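You operate a simulated robot arm through the tools that you are given. There is no shell and no other tool.

You are at the controls of a simulated robot arm. One attempt, no reset.

JOB
Crimp the hose end with the blue collar at its size and put it in the green tray.
Fine: one stroke; lift the lever again.
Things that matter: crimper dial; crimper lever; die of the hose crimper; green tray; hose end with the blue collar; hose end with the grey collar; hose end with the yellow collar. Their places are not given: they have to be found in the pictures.

The check looks at the end state, three seconds after you hand in, the way a careful person would. Anything else that was tipped, shoved, dropped, spilled or broken makes it a failure.

ROBOT AND FRAMES
A 6-joint arm with a two-finger gripper, fixed in place. Base frame: the origin is at the foot of the arm, x ahead of it, y to its left, z up. Units: mm, rad, N and s.
Its first joint turns from -2.897 to 2.897 rad. Payload 2.45 kg.
Tool frame: the origin (TCP) lies between the finger pads and is the grasp point; the fingertips stand 20 mm ahead of it; z points along the fingers, y is the line along which they close. The gripper opens to 140 mm. The gripper's body begins 168 mm behind the TCP.
Orientation is that of the tool frame in the base frame, as a unit quaternion [w, x, y, z]. With the fingers straight down and closing along the base's y, the tool's x points along the base's -x, its y along +y and its z along -z.

CONTROLS
- The arm moves only by the tool apply_moves. Its argument "increments" is a list of rows, each a list of 7 numbers: the shift along the tool's x, y, z in mm, then the turn, a rotation vector about the tool's x, y, z in rad, then the opening in per cent of the stroke, from 0 (shut) to 100 (fully open). In form: [[x, y, z, ax, ay, az, grip], ...]. A call has 1 to 20 rows; each row shifts and turns the commanded pose from where the row before left it, along the tool's axes as they then stand. Rows are played at 5 a second. More than 50 mm and 0.15 rad between two rows, or a gripper value outside its range, and nothing of the call is played. Where a pose cannot be reached the arm comes as near as it can. A force on the tool above 90 N (or 10 N above the force at the start of the call, whichever is more), or a blocked arm, ends the call early, and 0.2 s more pass. The fingers move at their own pace (about 45 mm/s each) and stop on an object; they squeeze with about 33 N. The grip force told is the motor's: it shows also when the fingers shut on nothing. Time passes only in rows, and 0.2 s behind the last, so rows that do not move let the fingers close. It gives the time, the measured TCP pose, the force on the tool (base axes), the opening and the grip force at its end, in the units of the frame above (readings bear some noise), with the torque about the TCP (base axes, N m) and any sound that the robot's microphone picked up.
- Cameras (640 x 400 px; columns grow to the right, rows downward): "scene" is fixed at [391.1, -492.3, 1457.4]; the picture's right is [0.69, -0.73, 0.00], its down [-0.48, -0.46, -0.75] and it looks along [0.54, 0.51, -0.66] (base axes); focal length 214 px, centre (320, 200). "wrist" rides on the gripper at [78, 11, -209] in the tool frame; the picture's right is [-0.14, 0.99, 0.00], its down [-0.92, -0.13, -0.37] and it looks along [-0.37, -0.05, 0.93] (tool axes); focal length 280 px, centre (320, 200).
- camera(camera): a new picture of that camera. No time passes.
- locate(camera, pixels): for up to 12 pixels [column, row] of the newest picture of that camera ("zoom" is the newest enlarged one), the place [x, y, z] in the base frame of the surface seen there, good to about 3 mm, but the place of the scene camera against the robot may be out by one fixed shift of up to 18 mm in any direction. No time passes.
- close_up(camera, box): a new picture of the part [left, top, right, bottom] of that camera's present view, enlarged. No time passes.
- job_done(): hands the job in; it is judged then, once.

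Open the gripper and draw the arm clear of the work before you hand the job in, unless the task says otherwise.

The tools are called as a command line: name --pt "numbers of a row" for each row, then --argument value for the rest, lists and objects as JSON in quotes. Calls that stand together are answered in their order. apply_moves: Moves the arm, as the interface text tells. Its arguments: {"type":"object","properties":{"increments":{"type":"array","items":{"type":"array","items":{"type":"number"}}}},"required":["increments"]} The other tools are called the same way: camera (camera) takes a picture; locate (camera, pixels) gives the place of the surface under pixels of a picture; close_up (camera, box) takes an enlarged picture of a part of a camera's view; job_done () hands the job in.

At the start:

```text
time_s: 0.0
tcp_pos: [691.2, 133.7, 1381.2]
tool_rot: [0.0, -0.001, 1.0, 0.0]
contact_force: [-0.1, 0.5, 0.4]
wrist_torque: [-0.01, 0.0, 0.03]
width: 139.7
grasp_force: 0.0
```

scene: 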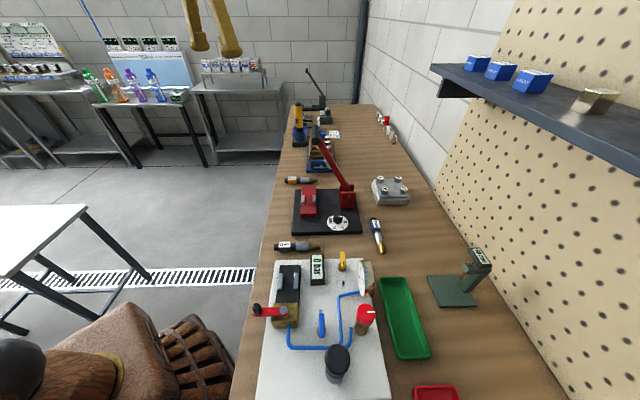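
wrist: 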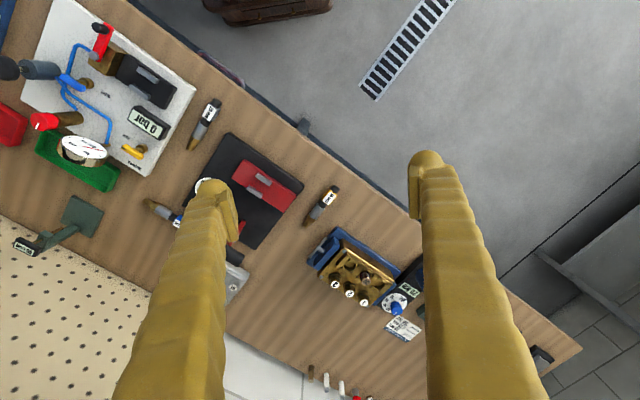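

The scene picture shows the crimper (black base with red lever) around (325,205) and hose ends at (300,180), (296,246), (377,235); I enlarge these parts first.

close_up --camera "scene" --box '[260, 110, 420, 260]'

close_up --camera "wrist" --box '[120, 80, 360, 280]'

close_up --camera "scene" --box '[280, 150, 400, 250]'

```text
2.67 times, centred on (340, 185) of scene
```

zoom: 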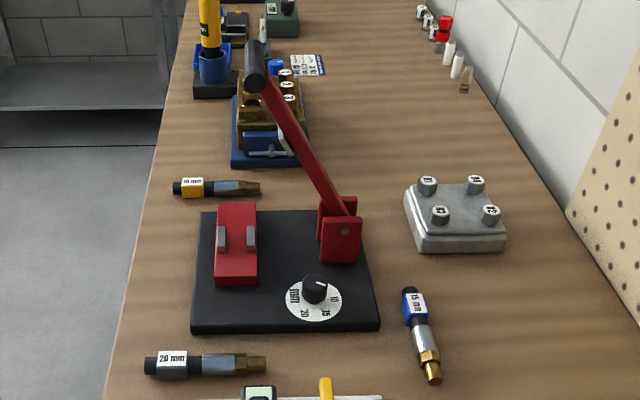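

```text
2.00 times, centred on (240, 180) of wrist
```

zoom: 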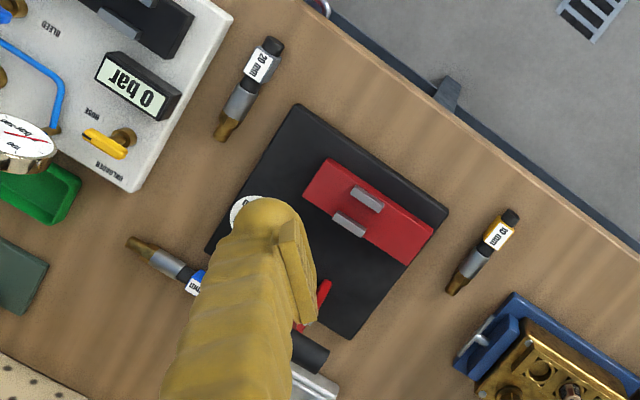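

```text
4.00 times, centred on (340, 200) of scene
```

zoom: 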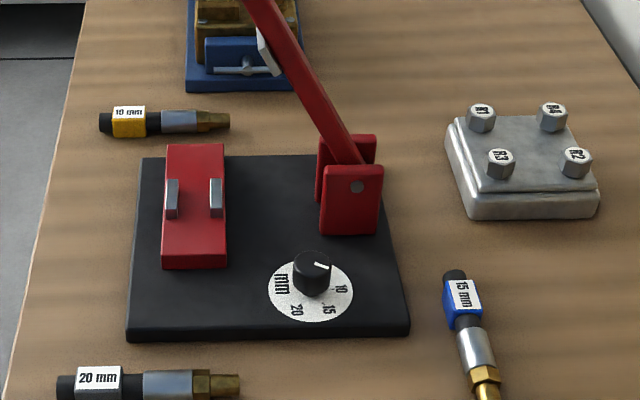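

Blue collar reads "15 mm"; the dial's labels are 10, 15, 20. I locate the main features from the newest zoom (4x around (340,200)).

locate --camera "zoom" --pixels '[[312, 272], [330, 267], [340, 289], [330, 310], [297, 310], [280, 280], [462, 298], [475, 350], [486, 390], [172, 198], [216, 198], [194, 240]]'

locate --camera "zoom" --pixels '[[357, 187], [347, 150], [300, 80], [260, 15], [140, 330], [405, 330], [370, 160], [145, 160], [350, 170], [330, 180], [168, 260], [220, 150]]'

locate --camera "scene" --pixels '[[323, 143], [320, 130], [316, 128], [385, 285], [400, 278], [412, 355], [428, 350], [403, 315], [320, 140], [334, 165], [345, 262], [370, 290]]'

```text
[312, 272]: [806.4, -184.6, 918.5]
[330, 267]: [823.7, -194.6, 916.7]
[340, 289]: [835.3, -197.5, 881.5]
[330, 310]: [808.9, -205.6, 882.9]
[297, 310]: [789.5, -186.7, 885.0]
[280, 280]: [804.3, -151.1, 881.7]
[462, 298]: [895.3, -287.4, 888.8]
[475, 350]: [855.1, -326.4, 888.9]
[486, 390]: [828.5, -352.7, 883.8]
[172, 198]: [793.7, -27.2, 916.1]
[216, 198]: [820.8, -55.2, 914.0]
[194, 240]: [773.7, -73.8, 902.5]
```

```text
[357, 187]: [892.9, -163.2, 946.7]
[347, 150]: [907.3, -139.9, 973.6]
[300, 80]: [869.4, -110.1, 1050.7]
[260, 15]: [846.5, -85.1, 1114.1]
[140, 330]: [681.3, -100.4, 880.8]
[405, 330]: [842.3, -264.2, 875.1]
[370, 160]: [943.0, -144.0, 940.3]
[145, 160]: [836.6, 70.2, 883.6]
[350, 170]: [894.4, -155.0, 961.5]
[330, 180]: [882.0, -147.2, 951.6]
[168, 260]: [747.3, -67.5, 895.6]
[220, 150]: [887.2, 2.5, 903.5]
```

```text
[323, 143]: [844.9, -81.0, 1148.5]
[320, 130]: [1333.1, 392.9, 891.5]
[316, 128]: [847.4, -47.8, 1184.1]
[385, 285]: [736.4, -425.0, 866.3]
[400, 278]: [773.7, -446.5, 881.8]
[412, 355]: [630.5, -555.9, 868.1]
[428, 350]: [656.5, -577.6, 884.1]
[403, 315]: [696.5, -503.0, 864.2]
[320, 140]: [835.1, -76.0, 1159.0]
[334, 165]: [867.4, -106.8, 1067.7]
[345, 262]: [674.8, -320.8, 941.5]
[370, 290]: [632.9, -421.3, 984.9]
```

The labels put blue at 15 mm, and the crimper stands turned about 45° to the base. I bring the wrist camera over the crimper, with the tool turned 45°, staying high above the lever (top about z 1190).

apply_moves --pt "-1.6 -40.6 10 0 0 0 100" --pt "-1.6 -40.6 10 0 0 0 100" --pt "-1.6 -40.6 10 0 0 0 100" --pt "-1.6 -40.6 10 0 0 0 100" --pt "-1.6 -40.6 10 0 0 0 100" --pt "-1.6 -40.6 10 0 0 0 100" --pt "-1.6 -40.6 10 0 0 0 100" --pt "0 0 0 0 0 -0.131 100" --pt "0 0 0 0 0 -0.131 100" --pt "0 0 0 0 0 -0.131 100" --pt "0 0 0 0 0 -0.131 100" --pt "0 0 0 0 0 -0.131 100" --pt "0 0 0 0 0 -0.131 100" --pt "0 0 0 0 0 0 100"

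camera --camera "wrist"

camera --camera "scene"

```text
time_s: 3.0
tcp_pos: [702.0, -152.0, 1311.8]
tool_rot: [0.0, -0.384, 0.923, 0.0]
contact_force: [0.6, -0.9, -0.5]
wrist_torque: [-0.01, -0.04, -0.01]
width: 139.9
grasp_force: 0.1
```

```text
taken
```

wrist: 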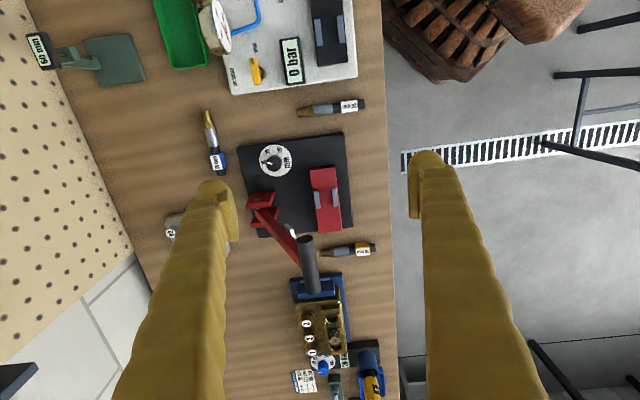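

```text
taken
```

scene: 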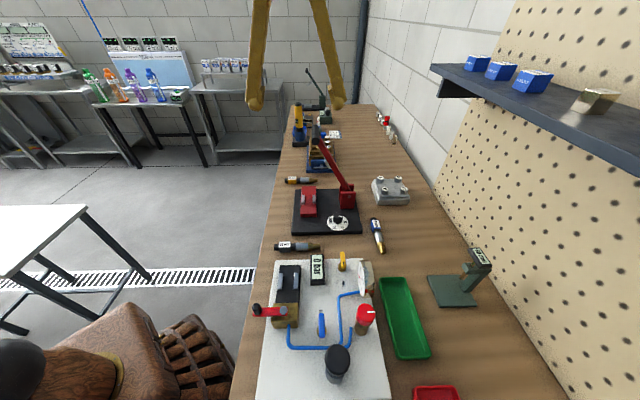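

The wrist view now shows the crimper at (300,185), blue hose at (213,142) and lever with black grip at (307,262). I enlarge these.

close_up --camera "wrist" --box '[230, 120, 390, 220]'

locate --camera "wrist" --pixels '[[274, 160], [268, 161], [318, 198], [335, 192], [307, 240], [313, 290], [217, 160], [210, 135], [208, 112], [256, 203], [272, 198], [290, 245]]'

locate --camera "wrist" --pixels '[[238, 151], [344, 133], [353, 230], [256, 238], [155, 5], [205, 5], [170, 68], [208, 66], [185, 40], [305, 262], [312, 280], [320, 230]]'

```text
4.00 times, centred on (310, 170) of wrist
```

zoom: 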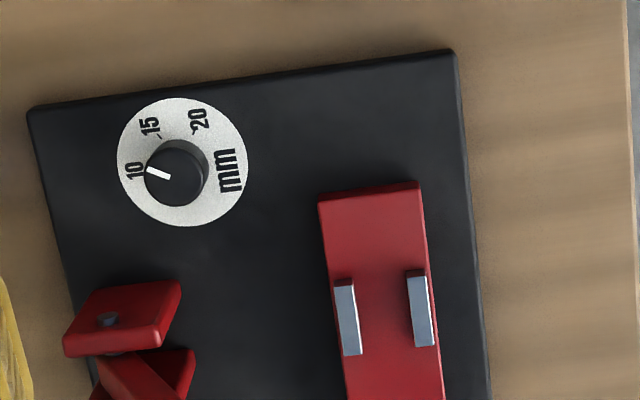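

```text
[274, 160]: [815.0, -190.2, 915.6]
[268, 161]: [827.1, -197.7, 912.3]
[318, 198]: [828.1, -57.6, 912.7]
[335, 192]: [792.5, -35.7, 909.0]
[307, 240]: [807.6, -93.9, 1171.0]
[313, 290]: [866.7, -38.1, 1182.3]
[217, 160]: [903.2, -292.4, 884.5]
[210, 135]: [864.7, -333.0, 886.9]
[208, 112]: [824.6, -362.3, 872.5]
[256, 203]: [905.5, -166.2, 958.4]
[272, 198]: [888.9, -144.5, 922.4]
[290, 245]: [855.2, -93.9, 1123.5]
```

```text
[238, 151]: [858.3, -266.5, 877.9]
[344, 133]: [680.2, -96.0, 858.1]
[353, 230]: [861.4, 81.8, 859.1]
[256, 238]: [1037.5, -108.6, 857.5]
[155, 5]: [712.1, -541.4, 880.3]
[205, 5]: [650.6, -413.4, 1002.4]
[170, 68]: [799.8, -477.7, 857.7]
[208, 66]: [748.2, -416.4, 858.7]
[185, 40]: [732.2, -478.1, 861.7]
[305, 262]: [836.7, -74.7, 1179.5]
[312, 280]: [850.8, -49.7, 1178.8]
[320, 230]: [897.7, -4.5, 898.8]
```

The lever's grip is a horizontal bar along the bench direction, about (808,-94,1171)–(867,-38,1182), and the dial pointer seems near "10". I go closer over the dial to read it exactly.

apply_moves --pt "8.5 -20.9 42.4 0 0 0 100" --pt "8.5 -20.9 42.4 0 0 0 100" --pt "8.5 -20.9 42.4 0 0 0 100" --pt "8.5 -20.9 42.4 0 0 0 100" --pt "8.5 -20.9 42.4 0 0 0 100" --pt "0 0 0 0 0 0 100"

camera --camera "wrist"

close_up --camera "wrist" --box '[260, 150, 380, 250]'

```text
time_s: 4.4
tcp_pos: [745.6, -257.0, 1099.7]
tool_rot: [0.0, -0.383, 0.924, 0.0]
contact_force: [-0.5, -0.3, -0.1]
wrist_torque: [-0.02, 0.0, 0.03]
width: 139.8
grasp_force: 0.0
```

```text
taken
```

wrist: 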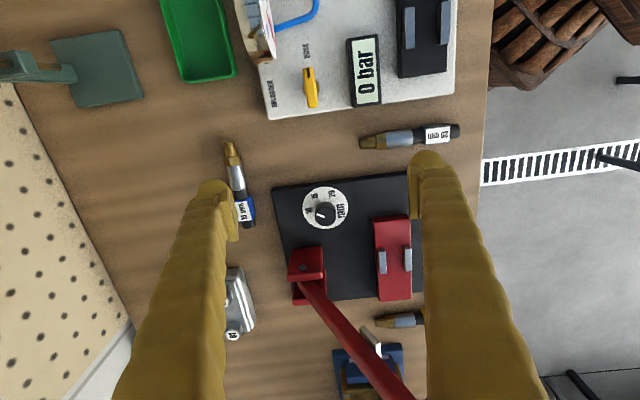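

```text
4.00 times, centred on (320, 200) of wrist
```

zoom: 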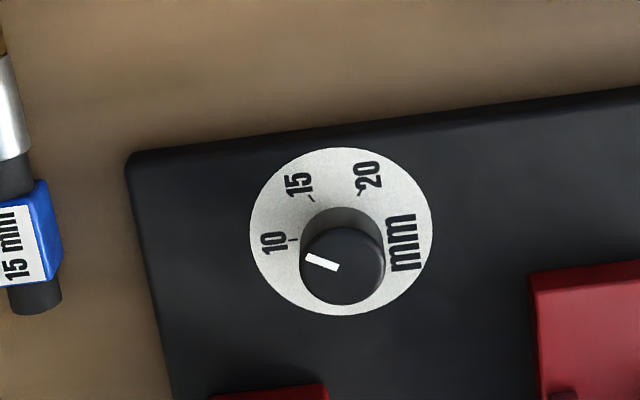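

The dial is clear now: ticks for 10 at (293,240), 15 at (310,198), 20 at (362,192) in the zoom; the pointer mark from (307,256) to (337,267). I locate them to get the angles.

locate --camera "zoom" --pixels '[[293, 240], [311, 199], [362, 192], [309, 257], [335, 267], [342, 268], [251, 232], [432, 230], [335, 148], [345, 315], [302, 265], [384, 265]]'

locate --camera "zoom" --pixels '[[342, 230], [345, 303], [345, 213], [320, 240], [370, 295], [370, 240], [130, 160], [40, 240], [10, 120], [30, 300], [600, 110], [160, 330]]'

```text
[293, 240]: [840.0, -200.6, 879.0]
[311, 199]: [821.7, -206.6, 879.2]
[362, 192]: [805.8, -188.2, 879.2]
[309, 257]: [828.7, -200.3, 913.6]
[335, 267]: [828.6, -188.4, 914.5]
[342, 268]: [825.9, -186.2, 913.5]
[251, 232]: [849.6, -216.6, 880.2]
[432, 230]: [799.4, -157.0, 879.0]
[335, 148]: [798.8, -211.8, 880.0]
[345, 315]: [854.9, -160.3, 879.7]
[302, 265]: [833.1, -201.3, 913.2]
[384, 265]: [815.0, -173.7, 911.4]
```

```text
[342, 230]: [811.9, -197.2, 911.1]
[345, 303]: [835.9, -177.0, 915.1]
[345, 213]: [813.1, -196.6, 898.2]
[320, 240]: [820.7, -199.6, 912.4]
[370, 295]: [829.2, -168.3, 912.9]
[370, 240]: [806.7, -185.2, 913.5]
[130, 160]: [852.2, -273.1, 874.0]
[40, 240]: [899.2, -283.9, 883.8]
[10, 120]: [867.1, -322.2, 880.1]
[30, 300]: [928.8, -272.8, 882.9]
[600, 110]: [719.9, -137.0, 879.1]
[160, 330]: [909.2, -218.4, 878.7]
```

Ticks place 10 at about -43°, 15 at about -100°, and the pointer near -70° around the knob centre (824,-187, top z 913), so it stands between 10 and 15. I move above the knob with a smaller opening and stop at z≈955 to check alignment.

apply_moves --pt "0 0 0 0 0 0 45" --pt "-35.1 -2.1 0 0 0 0 45" --pt "-35.1 -2.1 0 0 0 0 45" --pt "-35.1 -2.1 0 0 0 0 45" --pt "0 0 36 0 0 0 45" --pt "0 0 36 0 0 0 45" --pt "0 0 36 0 0 0 45" --pt "0 0 36 0 0 0 45" --pt "0 0 0 0 0 0 45"

camera --camera "wrist"

close_up --camera "wrist" --box '[240, 120, 400, 220]'

camera --camera "scene"

```text
time_s: 6.4
tcp_pos: [824.3, -185.0, 954.2]
tool_rot: [0.0, -0.383, 0.924, 0.001]
contact_force: [0.2, -0.1, -0.3]
wrist_torque: [0.07, 0.02, 0.0]
width: 63.2
grasp_force: 0.0
```

```text
taken
```

wrist: 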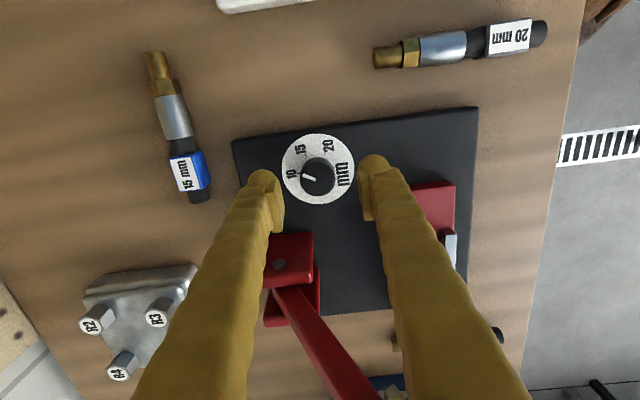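

```text
4.00 times, centred on (320, 170) of wrist
```

zoom: 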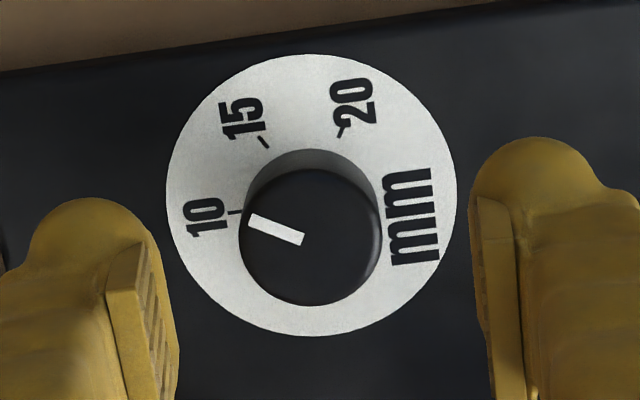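

```text
taken
```

scene: 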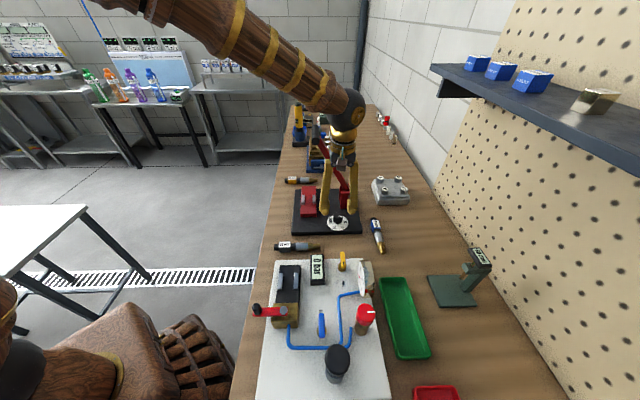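

The zoom shows the knob centre at (310,237) with the pointer at about 160°, the 15 tick at about 132°, i.e. about 28° clockwise to go. I shift 1.8 mm, descend around the knob and close.

apply_moves --pt "0 -1.8 0 0 0 0 45" --pt "0 0 23 0 0 0 45" --pt "0 0 23 0 0 0 45" --pt "0 0 0 0 0 0 45" --pt "0 0 0 0 0 0 20" --pt "0 0 0 0 0 0 20" --pt "0 0 0 0 0 0 20" --pt "0 0 0 0 0 0 20"

close_up --camera "wrist" --box '[240, 120, 400, 220]'

```text
time_s: 8.2
tcp_pos: [825.0, -184.4, 908.3]
tool_rot: [0.0, -0.383, 0.924, 0.0]
contact_force: [9.9, -12.5, -4.5]
wrist_torque: [-0.14, -0.02, 0.0]
width: 32.8
grasp_force: 43.1
```

```text
4.00 times, centred on (320, 170) of wrist
```

zoom: 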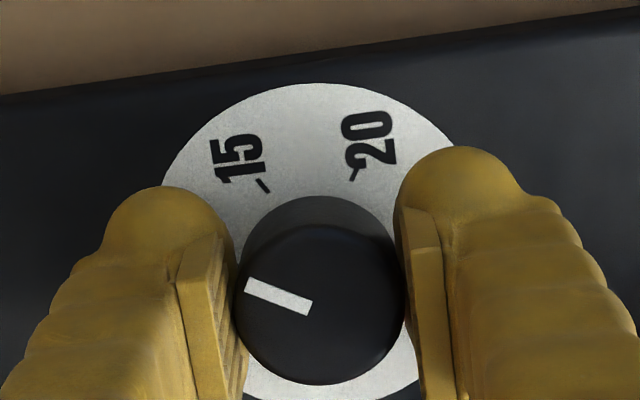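

The knob is gripped (width 32.8 mm) with the pointer still at about 159° and the 15 tick visible at (263,186). I turn +0.48 rad about the tool axis (clockwise from above) and look before letting go.

apply_moves --pt "0 0 0 0 0 0.08 20" --pt "0 0 0 0 0 0.1 20" --pt "0 0 0 0 0 0.1 20" --pt "0 0 0 0 0 0.1 20" --pt "0 0 0 0 0 0.1 20" --pt "0 0 0 0 0 0 20"

close_up --camera "wrist" --box '[240, 120, 400, 220]'

```text
time_s: 9.6
tcp_pos: [825.9, -186.2, 908.4]
tool_rot: [0.001, -0.152, 0.988, 0.0]
contact_force: [-19.5, -10.2, 16.7]
wrist_torque: [-0.01, 0.48, -0.01]
width: 32.6
grasp_force: 44.8
```

```text
4.00 times, centred on (320, 170) of wrist
```

zoom: 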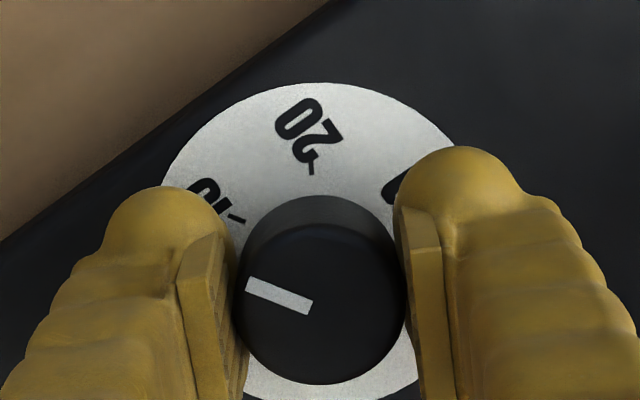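

Pointer (247,284)-(313,308) now lies at about 160° and the 15 tick (234,218) about 159.5° from the plate centre — aligned. I open and rise to check.

apply_moves --pt "0 0 0 0 0 0 45" --pt "0 0 0 0 0 0 45" --pt "0 0 0 0 0 0 45" --pt "0 0 -30 0 0 0 45" --pt "0 0 -30 0 0 0 45" --pt "0 0 0 0 0 0 45"

camera --camera "wrist"

close_up --camera "wrist" --box '[260, 120, 380, 220]'

```text
time_s: 11.0
tcp_pos: [824.4, -185.9, 966.8]
tool_rot: [0.0, -0.152, 0.988, -0.001]
contact_force: [0.0, 0.1, 0.3]
wrist_torque: [0.01, 0.0, 0.03]
width: 63.2
grasp_force: 0.0
```

```text
taken
```

wrist: 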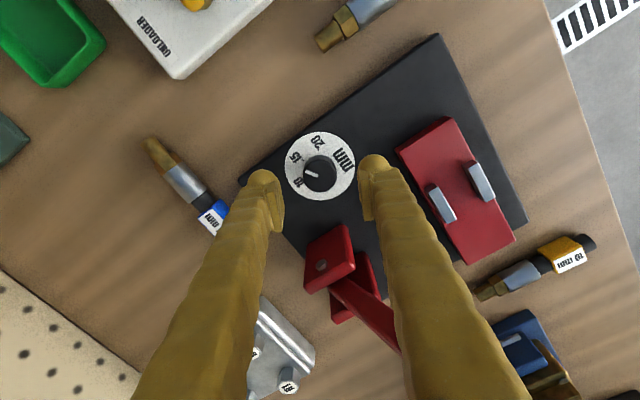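

```text
4.00 times, centred on (320, 170) of wrist
```

zoom: 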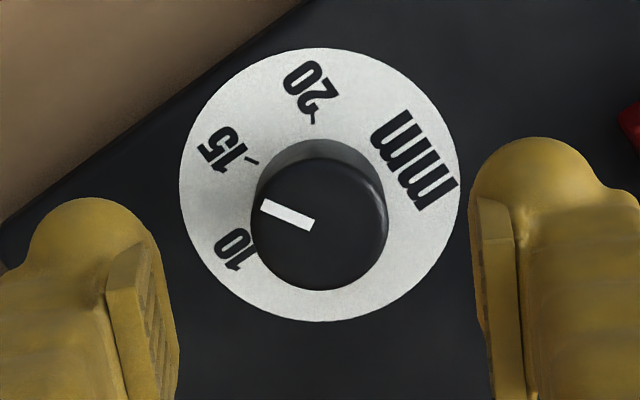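

Dial check: pointer (262,205)-(313,226) at about 158–161° versus 15 tick at 159.7° from the plate centre — set to 15. Now I rise, turn back to the bench direction and move to view the die.

apply_moves --pt "0 0 -34 0 0 -0.12 45" --pt "0 0 -34 0 0 -0.12 45" --pt "0 0 -34 0 0 -0.12 45" --pt "0 0 -34 0 0 -0.12 45" --pt "10 36 0 0 0 0 45" --pt "10 36 0 0 0 0 45" --pt "4 36 0 0 0 0 45" --pt "0 0 0 0 0 0 45"

camera --camera "wrist"

close_up --camera "wrist" --box '[240, 120, 400, 220]'

```text
time_s: 12.8
tcp_pos: [731.3, -124.7, 1103.1]
tool_rot: [0.0, -0.384, 0.923, 0.0]
contact_force: [0.0, -0.9, -0.1]
wrist_torque: [0.0, -0.01, 0.0]
width: 63.2
grasp_force: 0.0
```

```text
taken
```

wrist: 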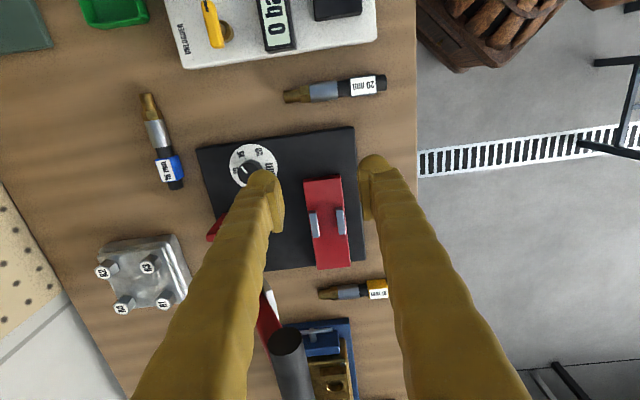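

```text
4.00 times, centred on (320, 170) of wrist
```

zoom: 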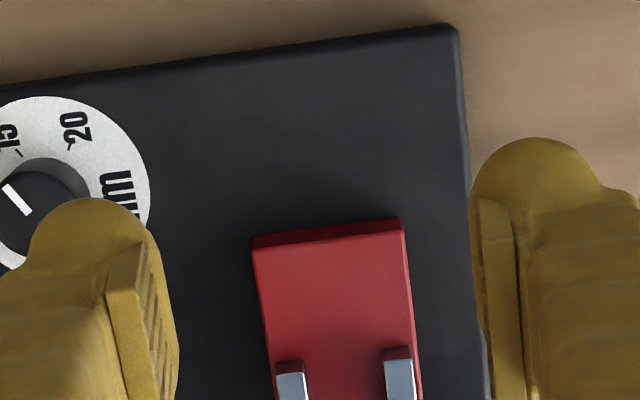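

close_up --camera "wrist" --box '[260, 170, 388, 280]'

```text
3.64 times, centred on (324, 225) of wrist
```

zoom: 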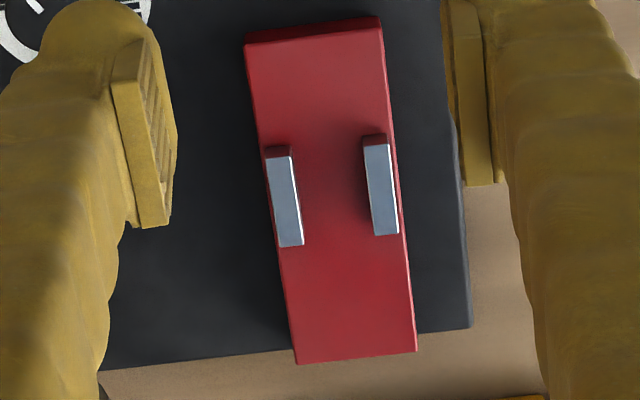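

The die is a red block with two steel jaws: left jaw top corners (267,156)-(302,245), right jaw (364,145)-(398,234), so the hose lies along the bench direction between them. I locate corners.

locate --camera "zoom" --pixels '[[270, 160], [292, 160], [282, 242], [300, 242], [366, 148], [386, 148], [377, 232], [395, 231], [248, 48], [380, 33], [298, 358], [413, 347]]'

locate --camera "zoom" --pixels '[[320, 100], [330, 150], [335, 200], [340, 250], [350, 300], [305, 200], [360, 190], [340, 330], [265, 90], [385, 80], [290, 280], [405, 270]]'

```text
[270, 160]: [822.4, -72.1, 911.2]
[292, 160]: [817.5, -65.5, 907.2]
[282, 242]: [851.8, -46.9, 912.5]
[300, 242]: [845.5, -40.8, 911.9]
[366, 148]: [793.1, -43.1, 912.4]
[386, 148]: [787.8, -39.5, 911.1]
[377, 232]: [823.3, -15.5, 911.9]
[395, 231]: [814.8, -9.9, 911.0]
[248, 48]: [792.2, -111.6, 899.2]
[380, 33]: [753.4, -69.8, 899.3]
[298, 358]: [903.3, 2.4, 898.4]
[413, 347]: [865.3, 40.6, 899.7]
```

```text
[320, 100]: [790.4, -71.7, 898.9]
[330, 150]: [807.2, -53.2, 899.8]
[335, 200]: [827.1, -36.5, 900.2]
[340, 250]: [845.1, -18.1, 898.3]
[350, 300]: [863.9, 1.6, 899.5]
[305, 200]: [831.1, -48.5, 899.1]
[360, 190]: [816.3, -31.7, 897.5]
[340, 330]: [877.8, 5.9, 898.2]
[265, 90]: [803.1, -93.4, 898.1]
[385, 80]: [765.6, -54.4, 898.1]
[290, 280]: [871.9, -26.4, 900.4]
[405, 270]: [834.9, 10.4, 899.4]
```

Block top z≈899, jaw tops z≈911.5, jaw midpoint ≈(819.5,-41.7), inner gap ≈32 mm, jaw length ≈38 mm. Now I move over to look closely at the blue hose end.

apply_moves --pt "23.2 -38.9 0 0 0 0 45" --pt "23.2 -38.9 0 0 0 0 45" --pt "23.2 -38.9 0 0 0 0 45" --pt "23.2 -38.9 0 0 0 0 45" --pt "23.2 -38.9 0 0 0 0 45" --pt "23.2 -38.9 0 0 0 0 45" --pt "0 0 30 0 0 0 45" --pt "0 0 0 0 0 0 45"

camera --camera "wrist"

close_up --camera "wrist" --box '[260, 120, 388, 230]'

```text
time_s: 14.6
tcp_pos: [798.9, -392.4, 1076.3]
tool_rot: [0.0, -0.383, 0.924, 0.0]
contact_force: [-0.2, -1.5, 0.8]
wrist_torque: [0.0, 0.0, 0.0]
width: 63.0
grasp_force: 0.0
```

```text
taken
```

wrist: 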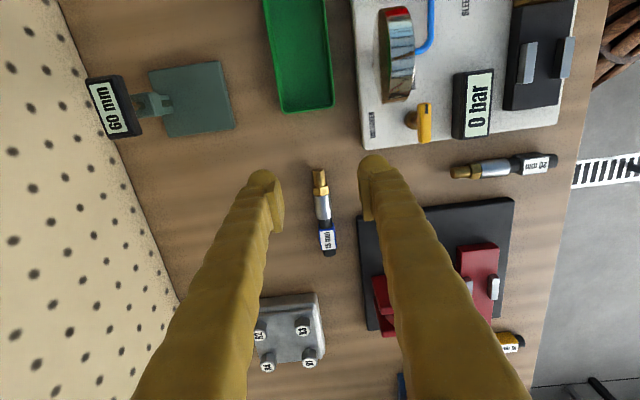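

```text
3.64 times, centred on (324, 175) of wrist
```

zoom: 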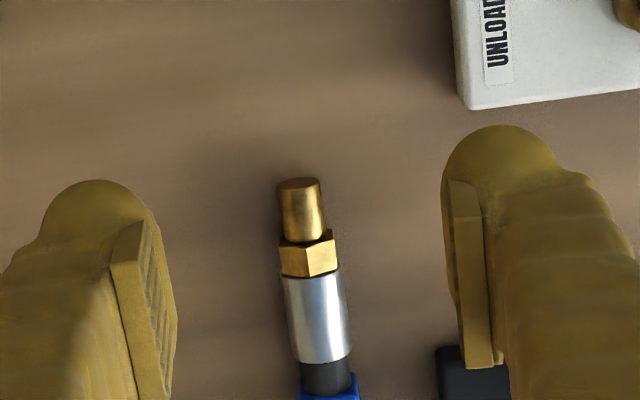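

The blue hose end runs from its tip (318,170) to black end (330,255) in the wrist picture. I enlarge the whole piece and locate its parts.

close_up --camera "wrist" --box '[260, 160, 388, 270]'

```text
3.64 times, centred on (324, 215) of wrist
```

zoom: 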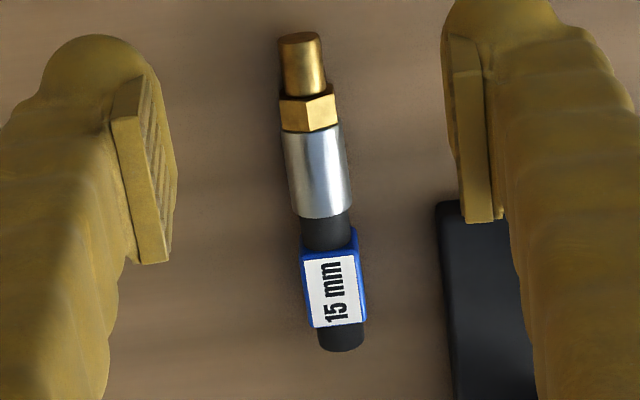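

locate --camera "zoom" --pixels '[[300, 38], [303, 90], [308, 112], [313, 135], [318, 175], [322, 213], [326, 232], [328, 258], [333, 293], [338, 325], [341, 345], [285, 175]]'

locate --camera "zoom" --pixels '[[291, 175], [349, 175], [305, 290], [366, 290], [311, 235], [348, 232], [230, 200], [400, 200], [300, 340], [284, 60], [324, 60], [280, 115]]'

```text
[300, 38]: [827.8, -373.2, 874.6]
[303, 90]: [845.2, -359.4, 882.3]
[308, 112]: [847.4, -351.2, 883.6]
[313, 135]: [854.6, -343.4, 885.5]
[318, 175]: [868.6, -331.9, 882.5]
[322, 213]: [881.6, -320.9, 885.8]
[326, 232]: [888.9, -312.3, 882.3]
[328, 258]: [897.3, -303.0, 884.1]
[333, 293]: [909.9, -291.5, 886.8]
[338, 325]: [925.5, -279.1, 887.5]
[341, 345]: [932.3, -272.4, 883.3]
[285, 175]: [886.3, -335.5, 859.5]
```

```text
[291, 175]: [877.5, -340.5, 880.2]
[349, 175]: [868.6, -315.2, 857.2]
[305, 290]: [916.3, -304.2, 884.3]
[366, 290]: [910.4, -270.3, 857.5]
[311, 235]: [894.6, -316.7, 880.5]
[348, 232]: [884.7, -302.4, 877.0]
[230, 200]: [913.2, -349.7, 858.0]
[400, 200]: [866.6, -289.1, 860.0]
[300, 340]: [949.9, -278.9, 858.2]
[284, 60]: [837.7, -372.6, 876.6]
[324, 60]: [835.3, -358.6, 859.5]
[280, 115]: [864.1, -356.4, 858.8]
```

The hose axis runs along the bench direction: tip ≈(828,-373), ferrule centre ≈(868,-332), collar centre ≈(911,-291), black end ≈(932,-272), bench z≈858.5. The lever's handle hangs near the die from above, so I inspect its exact extent before planning the placement.

apply_moves --pt "0 0 -42 0 0 0 45" --pt "0 0 -42 0 0 0 45" --pt "0 0 -42 0 0 0 45" --pt "0 0 -42 0 0 0 45" --pt "0 0 -42 0 0 0 45" --pt "0 0 -42 0 0 0 45" --pt "-26.9 28.3 0 0 0 0 45" --pt "-26.9 28.3 0 0 0 0 45" --pt "-26.9 28.3 0 0 0 0 45" --pt "-26.9 28.3 0 0 0 0 45" --pt "-26.9 28.3 0 0 0 0 45" --pt "-26.9 28.3 0 0 0 0 45" --pt "-26.9 28.3 0 0 0 0 45" --pt "0 0 0 0 0 0 100" --pt "0 0 0 0 0 0 100" --pt "0 0 0 0 0 0 100"

camera --camera "wrist"

close_up --camera "wrist" --box '[250, 140, 390, 260]'

```text
time_s: 18.0
tcp_pos: [792.5, -113.3, 1325.2]
tool_rot: [0.0, -0.384, 0.923, 0.0]
contact_force: [0.1, -0.8, 0.3]
wrist_torque: [-0.03, -0.01, -0.02]
width: 133.4
grasp_force: 0.0
```

```text
taken
```

wrist: 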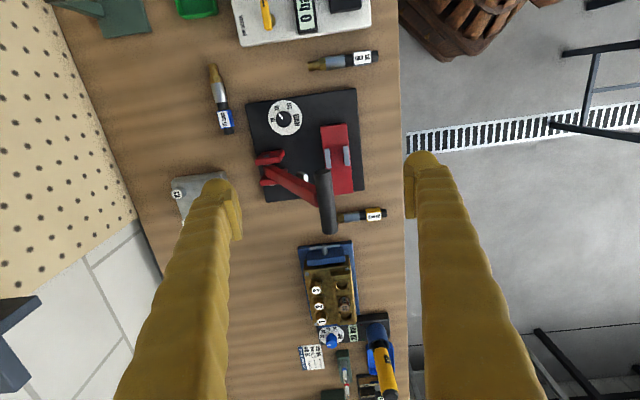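

```text
3.33 times, centred on (320, 200) of wrist
```

zoom: 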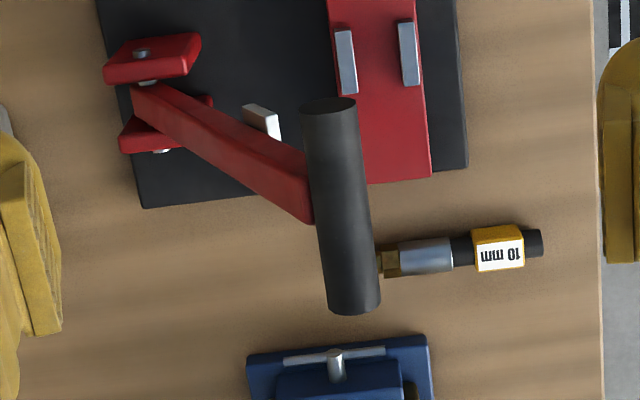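

The handle is a black bar from (330,105) to (352,310) in the zoom, with the red lever joining its middle at (310,190). I locate its ends and the lever pivot.

locate --camera "zoom" --pixels '[[330, 104], [332, 120], [338, 180], [345, 250], [352, 305], [310, 200], [364, 200], [300, 190], [240, 150], [170, 110], [150, 60], [165, 130]]'

locate --camera "zoom" --pixels '[[262, 120], [250, 108], [277, 140], [306, 115], [355, 115], [329, 305], [378, 300], [140, 52], [160, 152], [130, 45], [140, 140], [200, 115]]'

```text
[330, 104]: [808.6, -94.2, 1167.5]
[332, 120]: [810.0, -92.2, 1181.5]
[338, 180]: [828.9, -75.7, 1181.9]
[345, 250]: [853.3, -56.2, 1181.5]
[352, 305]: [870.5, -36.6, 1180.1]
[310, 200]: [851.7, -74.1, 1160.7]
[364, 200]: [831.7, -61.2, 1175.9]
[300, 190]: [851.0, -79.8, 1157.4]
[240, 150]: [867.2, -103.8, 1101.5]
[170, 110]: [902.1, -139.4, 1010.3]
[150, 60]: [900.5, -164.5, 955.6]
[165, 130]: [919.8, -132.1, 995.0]
```

```text
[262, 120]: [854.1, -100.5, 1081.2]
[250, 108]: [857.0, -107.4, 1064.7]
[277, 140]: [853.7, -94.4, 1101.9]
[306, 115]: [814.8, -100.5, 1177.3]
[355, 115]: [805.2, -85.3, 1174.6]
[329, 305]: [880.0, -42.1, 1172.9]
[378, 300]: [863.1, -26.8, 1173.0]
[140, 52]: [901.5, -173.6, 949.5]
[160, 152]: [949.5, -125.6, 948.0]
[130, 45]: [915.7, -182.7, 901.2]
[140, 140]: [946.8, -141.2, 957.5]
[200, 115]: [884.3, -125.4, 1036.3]
```

Handle bar: axis u≈640, z≈1169, spanning v≈505–592; pivot ≈ u 760, z 949 (u=(x−y)/√2, v=(x+y)/√2). The gripper must lean about 10° away from the handle when placing the hose. I check the shelf and pegboard positions before moving that way.

locate --camera "scene" --pixels '[[440, 70], [445, 95], [540, 105], [500, 65], [470, 62], [460, 150], [480, 180], [455, 85], [392, 180], [393, 200], [477, 255], [600, 140]]'

locate --camera "wrist" --pixels '[[100, 120], [120, 170], [60, 100], [200, 180], [185, 195], [140, 30], [150, 245], [20, 320]]'

```text
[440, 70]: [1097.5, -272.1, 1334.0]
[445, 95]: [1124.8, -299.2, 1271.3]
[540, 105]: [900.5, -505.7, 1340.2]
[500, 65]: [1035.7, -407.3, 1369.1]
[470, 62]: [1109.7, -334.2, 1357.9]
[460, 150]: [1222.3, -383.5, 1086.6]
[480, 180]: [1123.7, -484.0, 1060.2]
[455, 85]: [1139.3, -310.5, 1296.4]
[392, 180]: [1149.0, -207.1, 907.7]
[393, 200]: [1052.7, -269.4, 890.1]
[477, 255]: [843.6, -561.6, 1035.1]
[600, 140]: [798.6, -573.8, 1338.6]
```

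```text
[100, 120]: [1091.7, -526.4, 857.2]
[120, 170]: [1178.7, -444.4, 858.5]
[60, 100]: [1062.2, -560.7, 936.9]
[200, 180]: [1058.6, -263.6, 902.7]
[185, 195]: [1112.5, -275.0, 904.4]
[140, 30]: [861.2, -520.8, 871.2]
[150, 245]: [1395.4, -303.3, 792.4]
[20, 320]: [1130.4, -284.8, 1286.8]
```

The shelf edge is at about u≈975, z 1270–1340, so I go down while moving across, then lean the tool 10° (body toward +v) and stop about 100 mm above the blue collar.

apply_moves --pt "6.7 -34.8 30 0 0 0 50" --pt "6.7 -34.8 30 0 0 0 50" --pt "6.7 -34.8 30 0 0 0 50" --pt "6.7 -34.8 30 0 0 0 50" --pt "6.7 -34.8 30 0 0 0 50" --pt "6.7 -34.8 30 0 0 0 50" --pt "0 0 0 0 0.0875 0 50" --pt "0 0 0 0 0.0875 0 50" --pt "-6.95 0 39.4 0 0 0 50" --pt "-6.95 0 39.4 0 0 0 50" --pt "-6.95 0 39.4 0 0 0 50" --pt "-6.95 0 39.4 0 0 0 50" --pt "0 0 0 0 0 0 50" --pt "0 0 0 0 0 0 50"

camera --camera "wrist"

camera --camera "scene"

```text
time_s: 21.0
tcp_pos: [914.8, -292.0, 985.1]
tool_rot: [-0.08, -0.382, 0.92, -0.034]
contact_force: [0.2, 0.6, -0.2]
wrist_torque: [0.03, -0.03, 0.01]
width: 70.2
grasp_force: 0.0
```

```text
taken
```

wrist: 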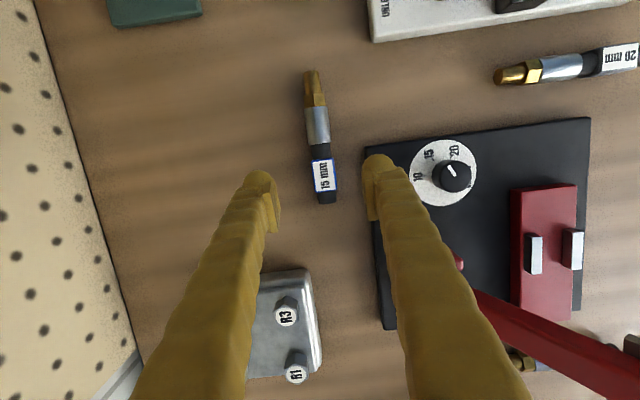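

```text
taken
```

scene: 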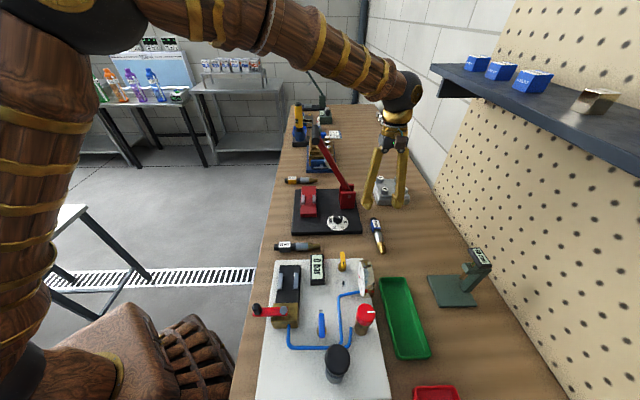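

The tilted pose is reached above the collar at (325,178). I enlarge the hose and re-check the dial at (445,172).

close_up --camera "wrist" --box '[400, 120, 500, 220]'

close_up --camera "wrist" --box '[260, 60, 388, 220]'

```text
4.00 times, centred on (450, 170) of wrist
```

zoom: 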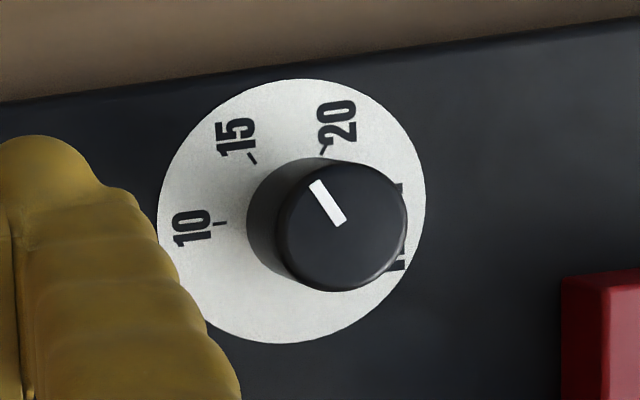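

```text
2.50 times, centred on (324, 140) of wrist
```

zoom: 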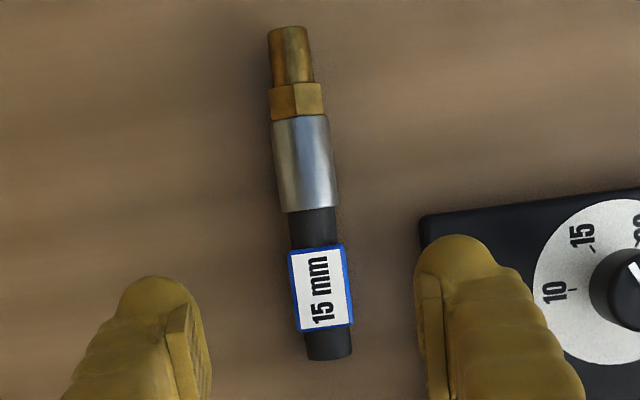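

Dial: pointer ≈131°, 15 tick ≈128° — still on 15. Now I locate the collar's label edges for the grip alignment.

locate --camera "zoom" --pixels '[[292, 265], [344, 262], [299, 320], [350, 318], [320, 290], [318, 250], [325, 328], [329, 352], [312, 228], [305, 160], [300, 125], [292, 60]]'

```text
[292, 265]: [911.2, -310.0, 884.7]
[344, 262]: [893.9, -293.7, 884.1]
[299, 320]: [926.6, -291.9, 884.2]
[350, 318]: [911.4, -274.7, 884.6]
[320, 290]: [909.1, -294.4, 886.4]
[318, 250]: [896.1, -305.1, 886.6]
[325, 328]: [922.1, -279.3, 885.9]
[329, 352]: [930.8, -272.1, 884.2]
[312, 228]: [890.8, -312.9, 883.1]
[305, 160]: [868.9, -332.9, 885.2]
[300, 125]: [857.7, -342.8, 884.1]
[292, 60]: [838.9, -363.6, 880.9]
```

Collar centre is u≈850.7, v≈436.5, top z≈886; the axis runs along v within 0.3°. I shift slightly, descend to z≈884 and close on the collar.

apply_moves --pt "-5.1 0.93 33.3 0 0 0 50" --pt "-5.1 0.93 33.3 0 0 0 50" --pt "-5.0 0.94 33.3 0 0 0 50" --pt "0 0 0 0 0 0 50"

camera --camera "wrist"

```text
time_s: 21.9
tcp_pos: [912.9, -292.9, 897.6]
tool_rot: [-0.077, -0.38, 0.921, -0.038]
contact_force: [0.2, 0.4, 0.3]
wrist_torque: [0.0, -0.01, 0.0]
width: 70.0
grasp_force: 0.1
stopped in row 4: the force on the tool passed its limit at 107 N (the readings are from after the stop); the commanded pose is now the measured one
```

```text
taken
```

wrist: 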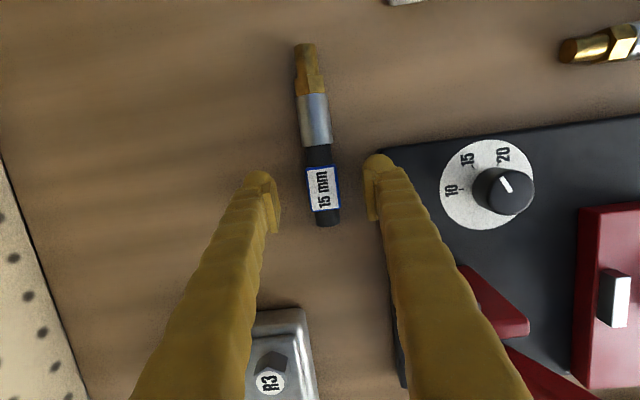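

The call stopped on a 107 N contact at z≈897; the right finger's thick tip at (385,165) overlaps the crimper base's edge in the picture, so the opening was too wide there. I check that nothing was moved before going on.

close_up --camera "wrist" --box '[240, 120, 420, 240]'

camera --camera "scene"

close_up --camera "scene" --box '[280, 150, 440, 270]'

```text
3.33 times, centred on (330, 180) of wrist
```

zoom: 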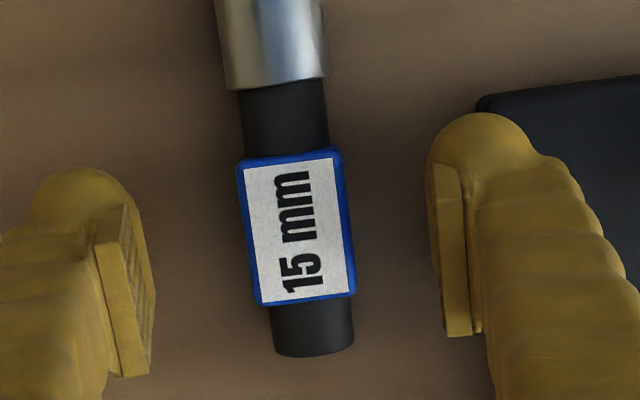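

```text
taken
```

scene: 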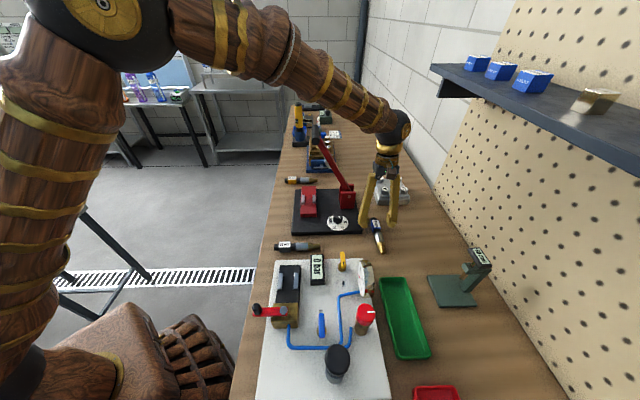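

```text
3.33 times, centred on (360, 210) of scene
```

zoom: 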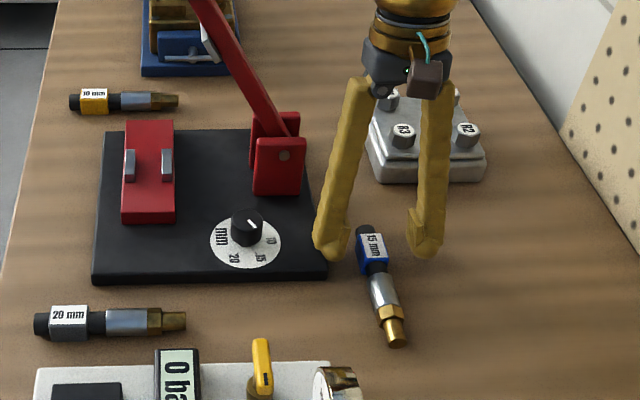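

The scene zoom confirms the -u finger came down on the base plate's corner; the crimper's corners are at the same pixels as before, so nothing moved. I rise, narrow the opening to about 42 mm and straighten the tool.

apply_moves --pt "5.2 0 -29.5 0 0 0 50" --pt "0 0 0 -0.011 0.003 -0.004 30" --pt "0 0 0 0 0 0 30" --pt "0 0 0 0 0 0 30"

close_up --camera "wrist" --box '[240, 120, 420, 240]'

```text
time_s: 22.9
tcp_pos: [914.0, -292.7, 928.0]
tool_rot: [-0.08, -0.382, 0.92, -0.033]
contact_force: [-0.1, 0.0, 0.4]
wrist_torque: [0.02, 0.01, 0.0]
width: 42.3
grasp_force: 0.0
```

```text
3.33 times, centred on (330, 180) of wrist
```

zoom: 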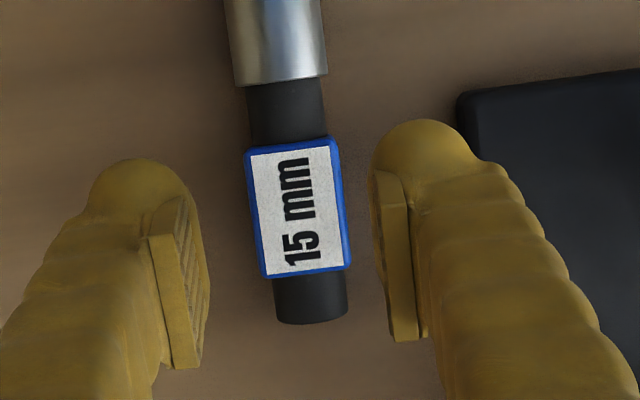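

Opening is 42 mm; the collar centre (298,208) sits about 3 mm right of the pad middle. I shift 2.8 mm and descend slowly to z≈884.

apply_moves --pt "0.8 2.8 0 0 0 0 30" --pt "-1.9 0 10.85 0 0 0 30" --pt "-1.9 0 10.85 0 0 0 30" --pt "-1.9 0 10.85 0 0 0 30" --pt "-1.9 0 10.0 0 0 0 30" --pt "0 0 0 0 0 0 30" --pt "0 0 0 0 0 0 30"

close_up --camera "wrist" --box '[240, 120, 420, 240]'

```text
time_s: 24.5
tcp_pos: [909.8, -292.8, 884.7]
tool_rot: [-0.08, -0.383, 0.92, -0.033]
contact_force: [0.0, -0.1, -0.6]
wrist_torque: [-0.03, 0.0, -0.02]
width: 41.9
grasp_force: 0.0
```

```text
3.33 times, centred on (330, 180) of wrist
```

zoom: 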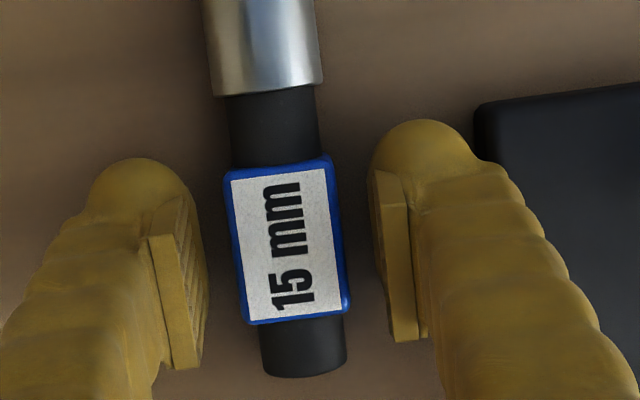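

The collar is between the pads with no contact; I close the gripper on it.

apply_moves --pt "0 0 0 0 0 0 15" --pt "0 0 0 0 0 0 10" --pt "0 0 0 0 0 0 10" --pt "0 0 0 0 0 0 10"

close_up --camera "wrist" --box '[240, 60, 420, 240]'

```text
time_s: 25.5
tcp_pos: [910.8, -291.4, 885.1]
tool_rot: [-0.079, -0.383, 0.92, -0.033]
contact_force: [-0.6, -0.8, 0.7]
wrist_torque: [0.0, 0.01, 0.01]
width: 25.9
grasp_force: 32.8
```

```text
2.22 times, centred on (330, 150) of wrist
```

zoom: 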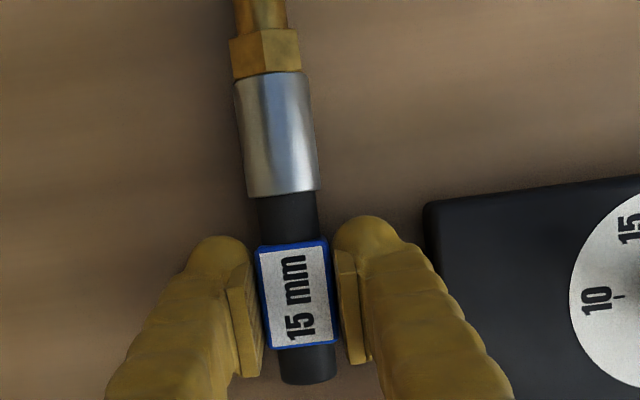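

Gripped at 25.9 mm. I locate the ferrule's ends relative to the gripper for the die placement.

locate --camera "zoom" --pixels '[[268, 82], [275, 130], [282, 185], [285, 215], [288, 242], [295, 290], [303, 345], [308, 375], [265, 50], [260, 15], [243, 130], [310, 130]]'

```text
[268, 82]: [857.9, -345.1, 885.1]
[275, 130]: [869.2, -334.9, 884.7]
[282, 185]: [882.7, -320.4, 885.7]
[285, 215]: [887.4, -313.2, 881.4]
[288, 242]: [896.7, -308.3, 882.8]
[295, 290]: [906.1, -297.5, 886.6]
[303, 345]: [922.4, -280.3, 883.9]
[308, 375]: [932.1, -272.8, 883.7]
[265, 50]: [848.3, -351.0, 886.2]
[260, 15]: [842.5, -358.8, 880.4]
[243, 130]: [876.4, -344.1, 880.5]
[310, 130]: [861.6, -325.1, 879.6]
```

Ferrule centre is 57.6 mm toward -v from the TCP. I lift the hose gently and check it is held level.

apply_moves --pt "1.74 0 -9.85 0 0 0 10" --pt "3.5 0 -19.7 0 0 0 10" --pt "5.2 0 -29.5 0 0 0 10" --pt "5.2 0 -29.5 0 0 0 10" --pt "5.2 0 -29.5 0 0 0 10" --pt "0 0 0 0 0 0 10"

close_up --camera "wrist" --box '[240, 60, 420, 240]'

camera --camera "scene"

```text
time_s: 26.9
tcp_pos: [907.7, -292.2, 1003.3]
tool_rot: [-0.08, -0.383, 0.92, -0.033]
contact_force: [0.7, 0.1, -1.8]
wrist_torque: [0.05, -0.02, 0.01]
width: 25.9
grasp_force: 33.5
```

```text
2.22 times, centred on (330, 150) of wrist
```

zoom: 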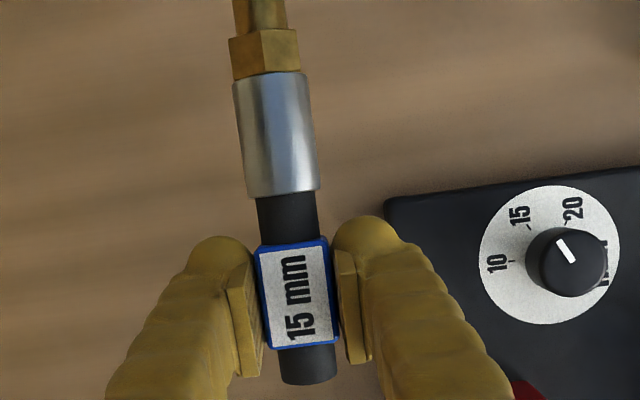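

```text
taken
```

scene: 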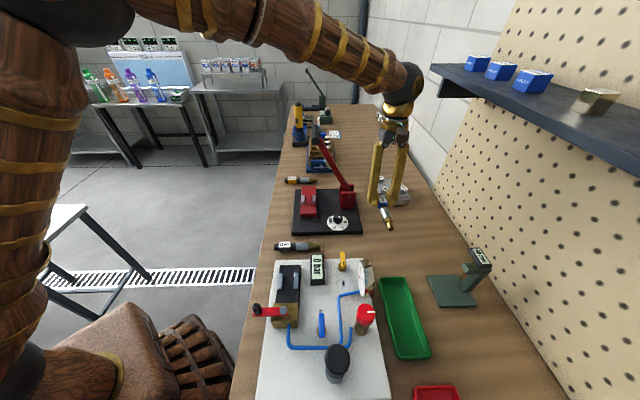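

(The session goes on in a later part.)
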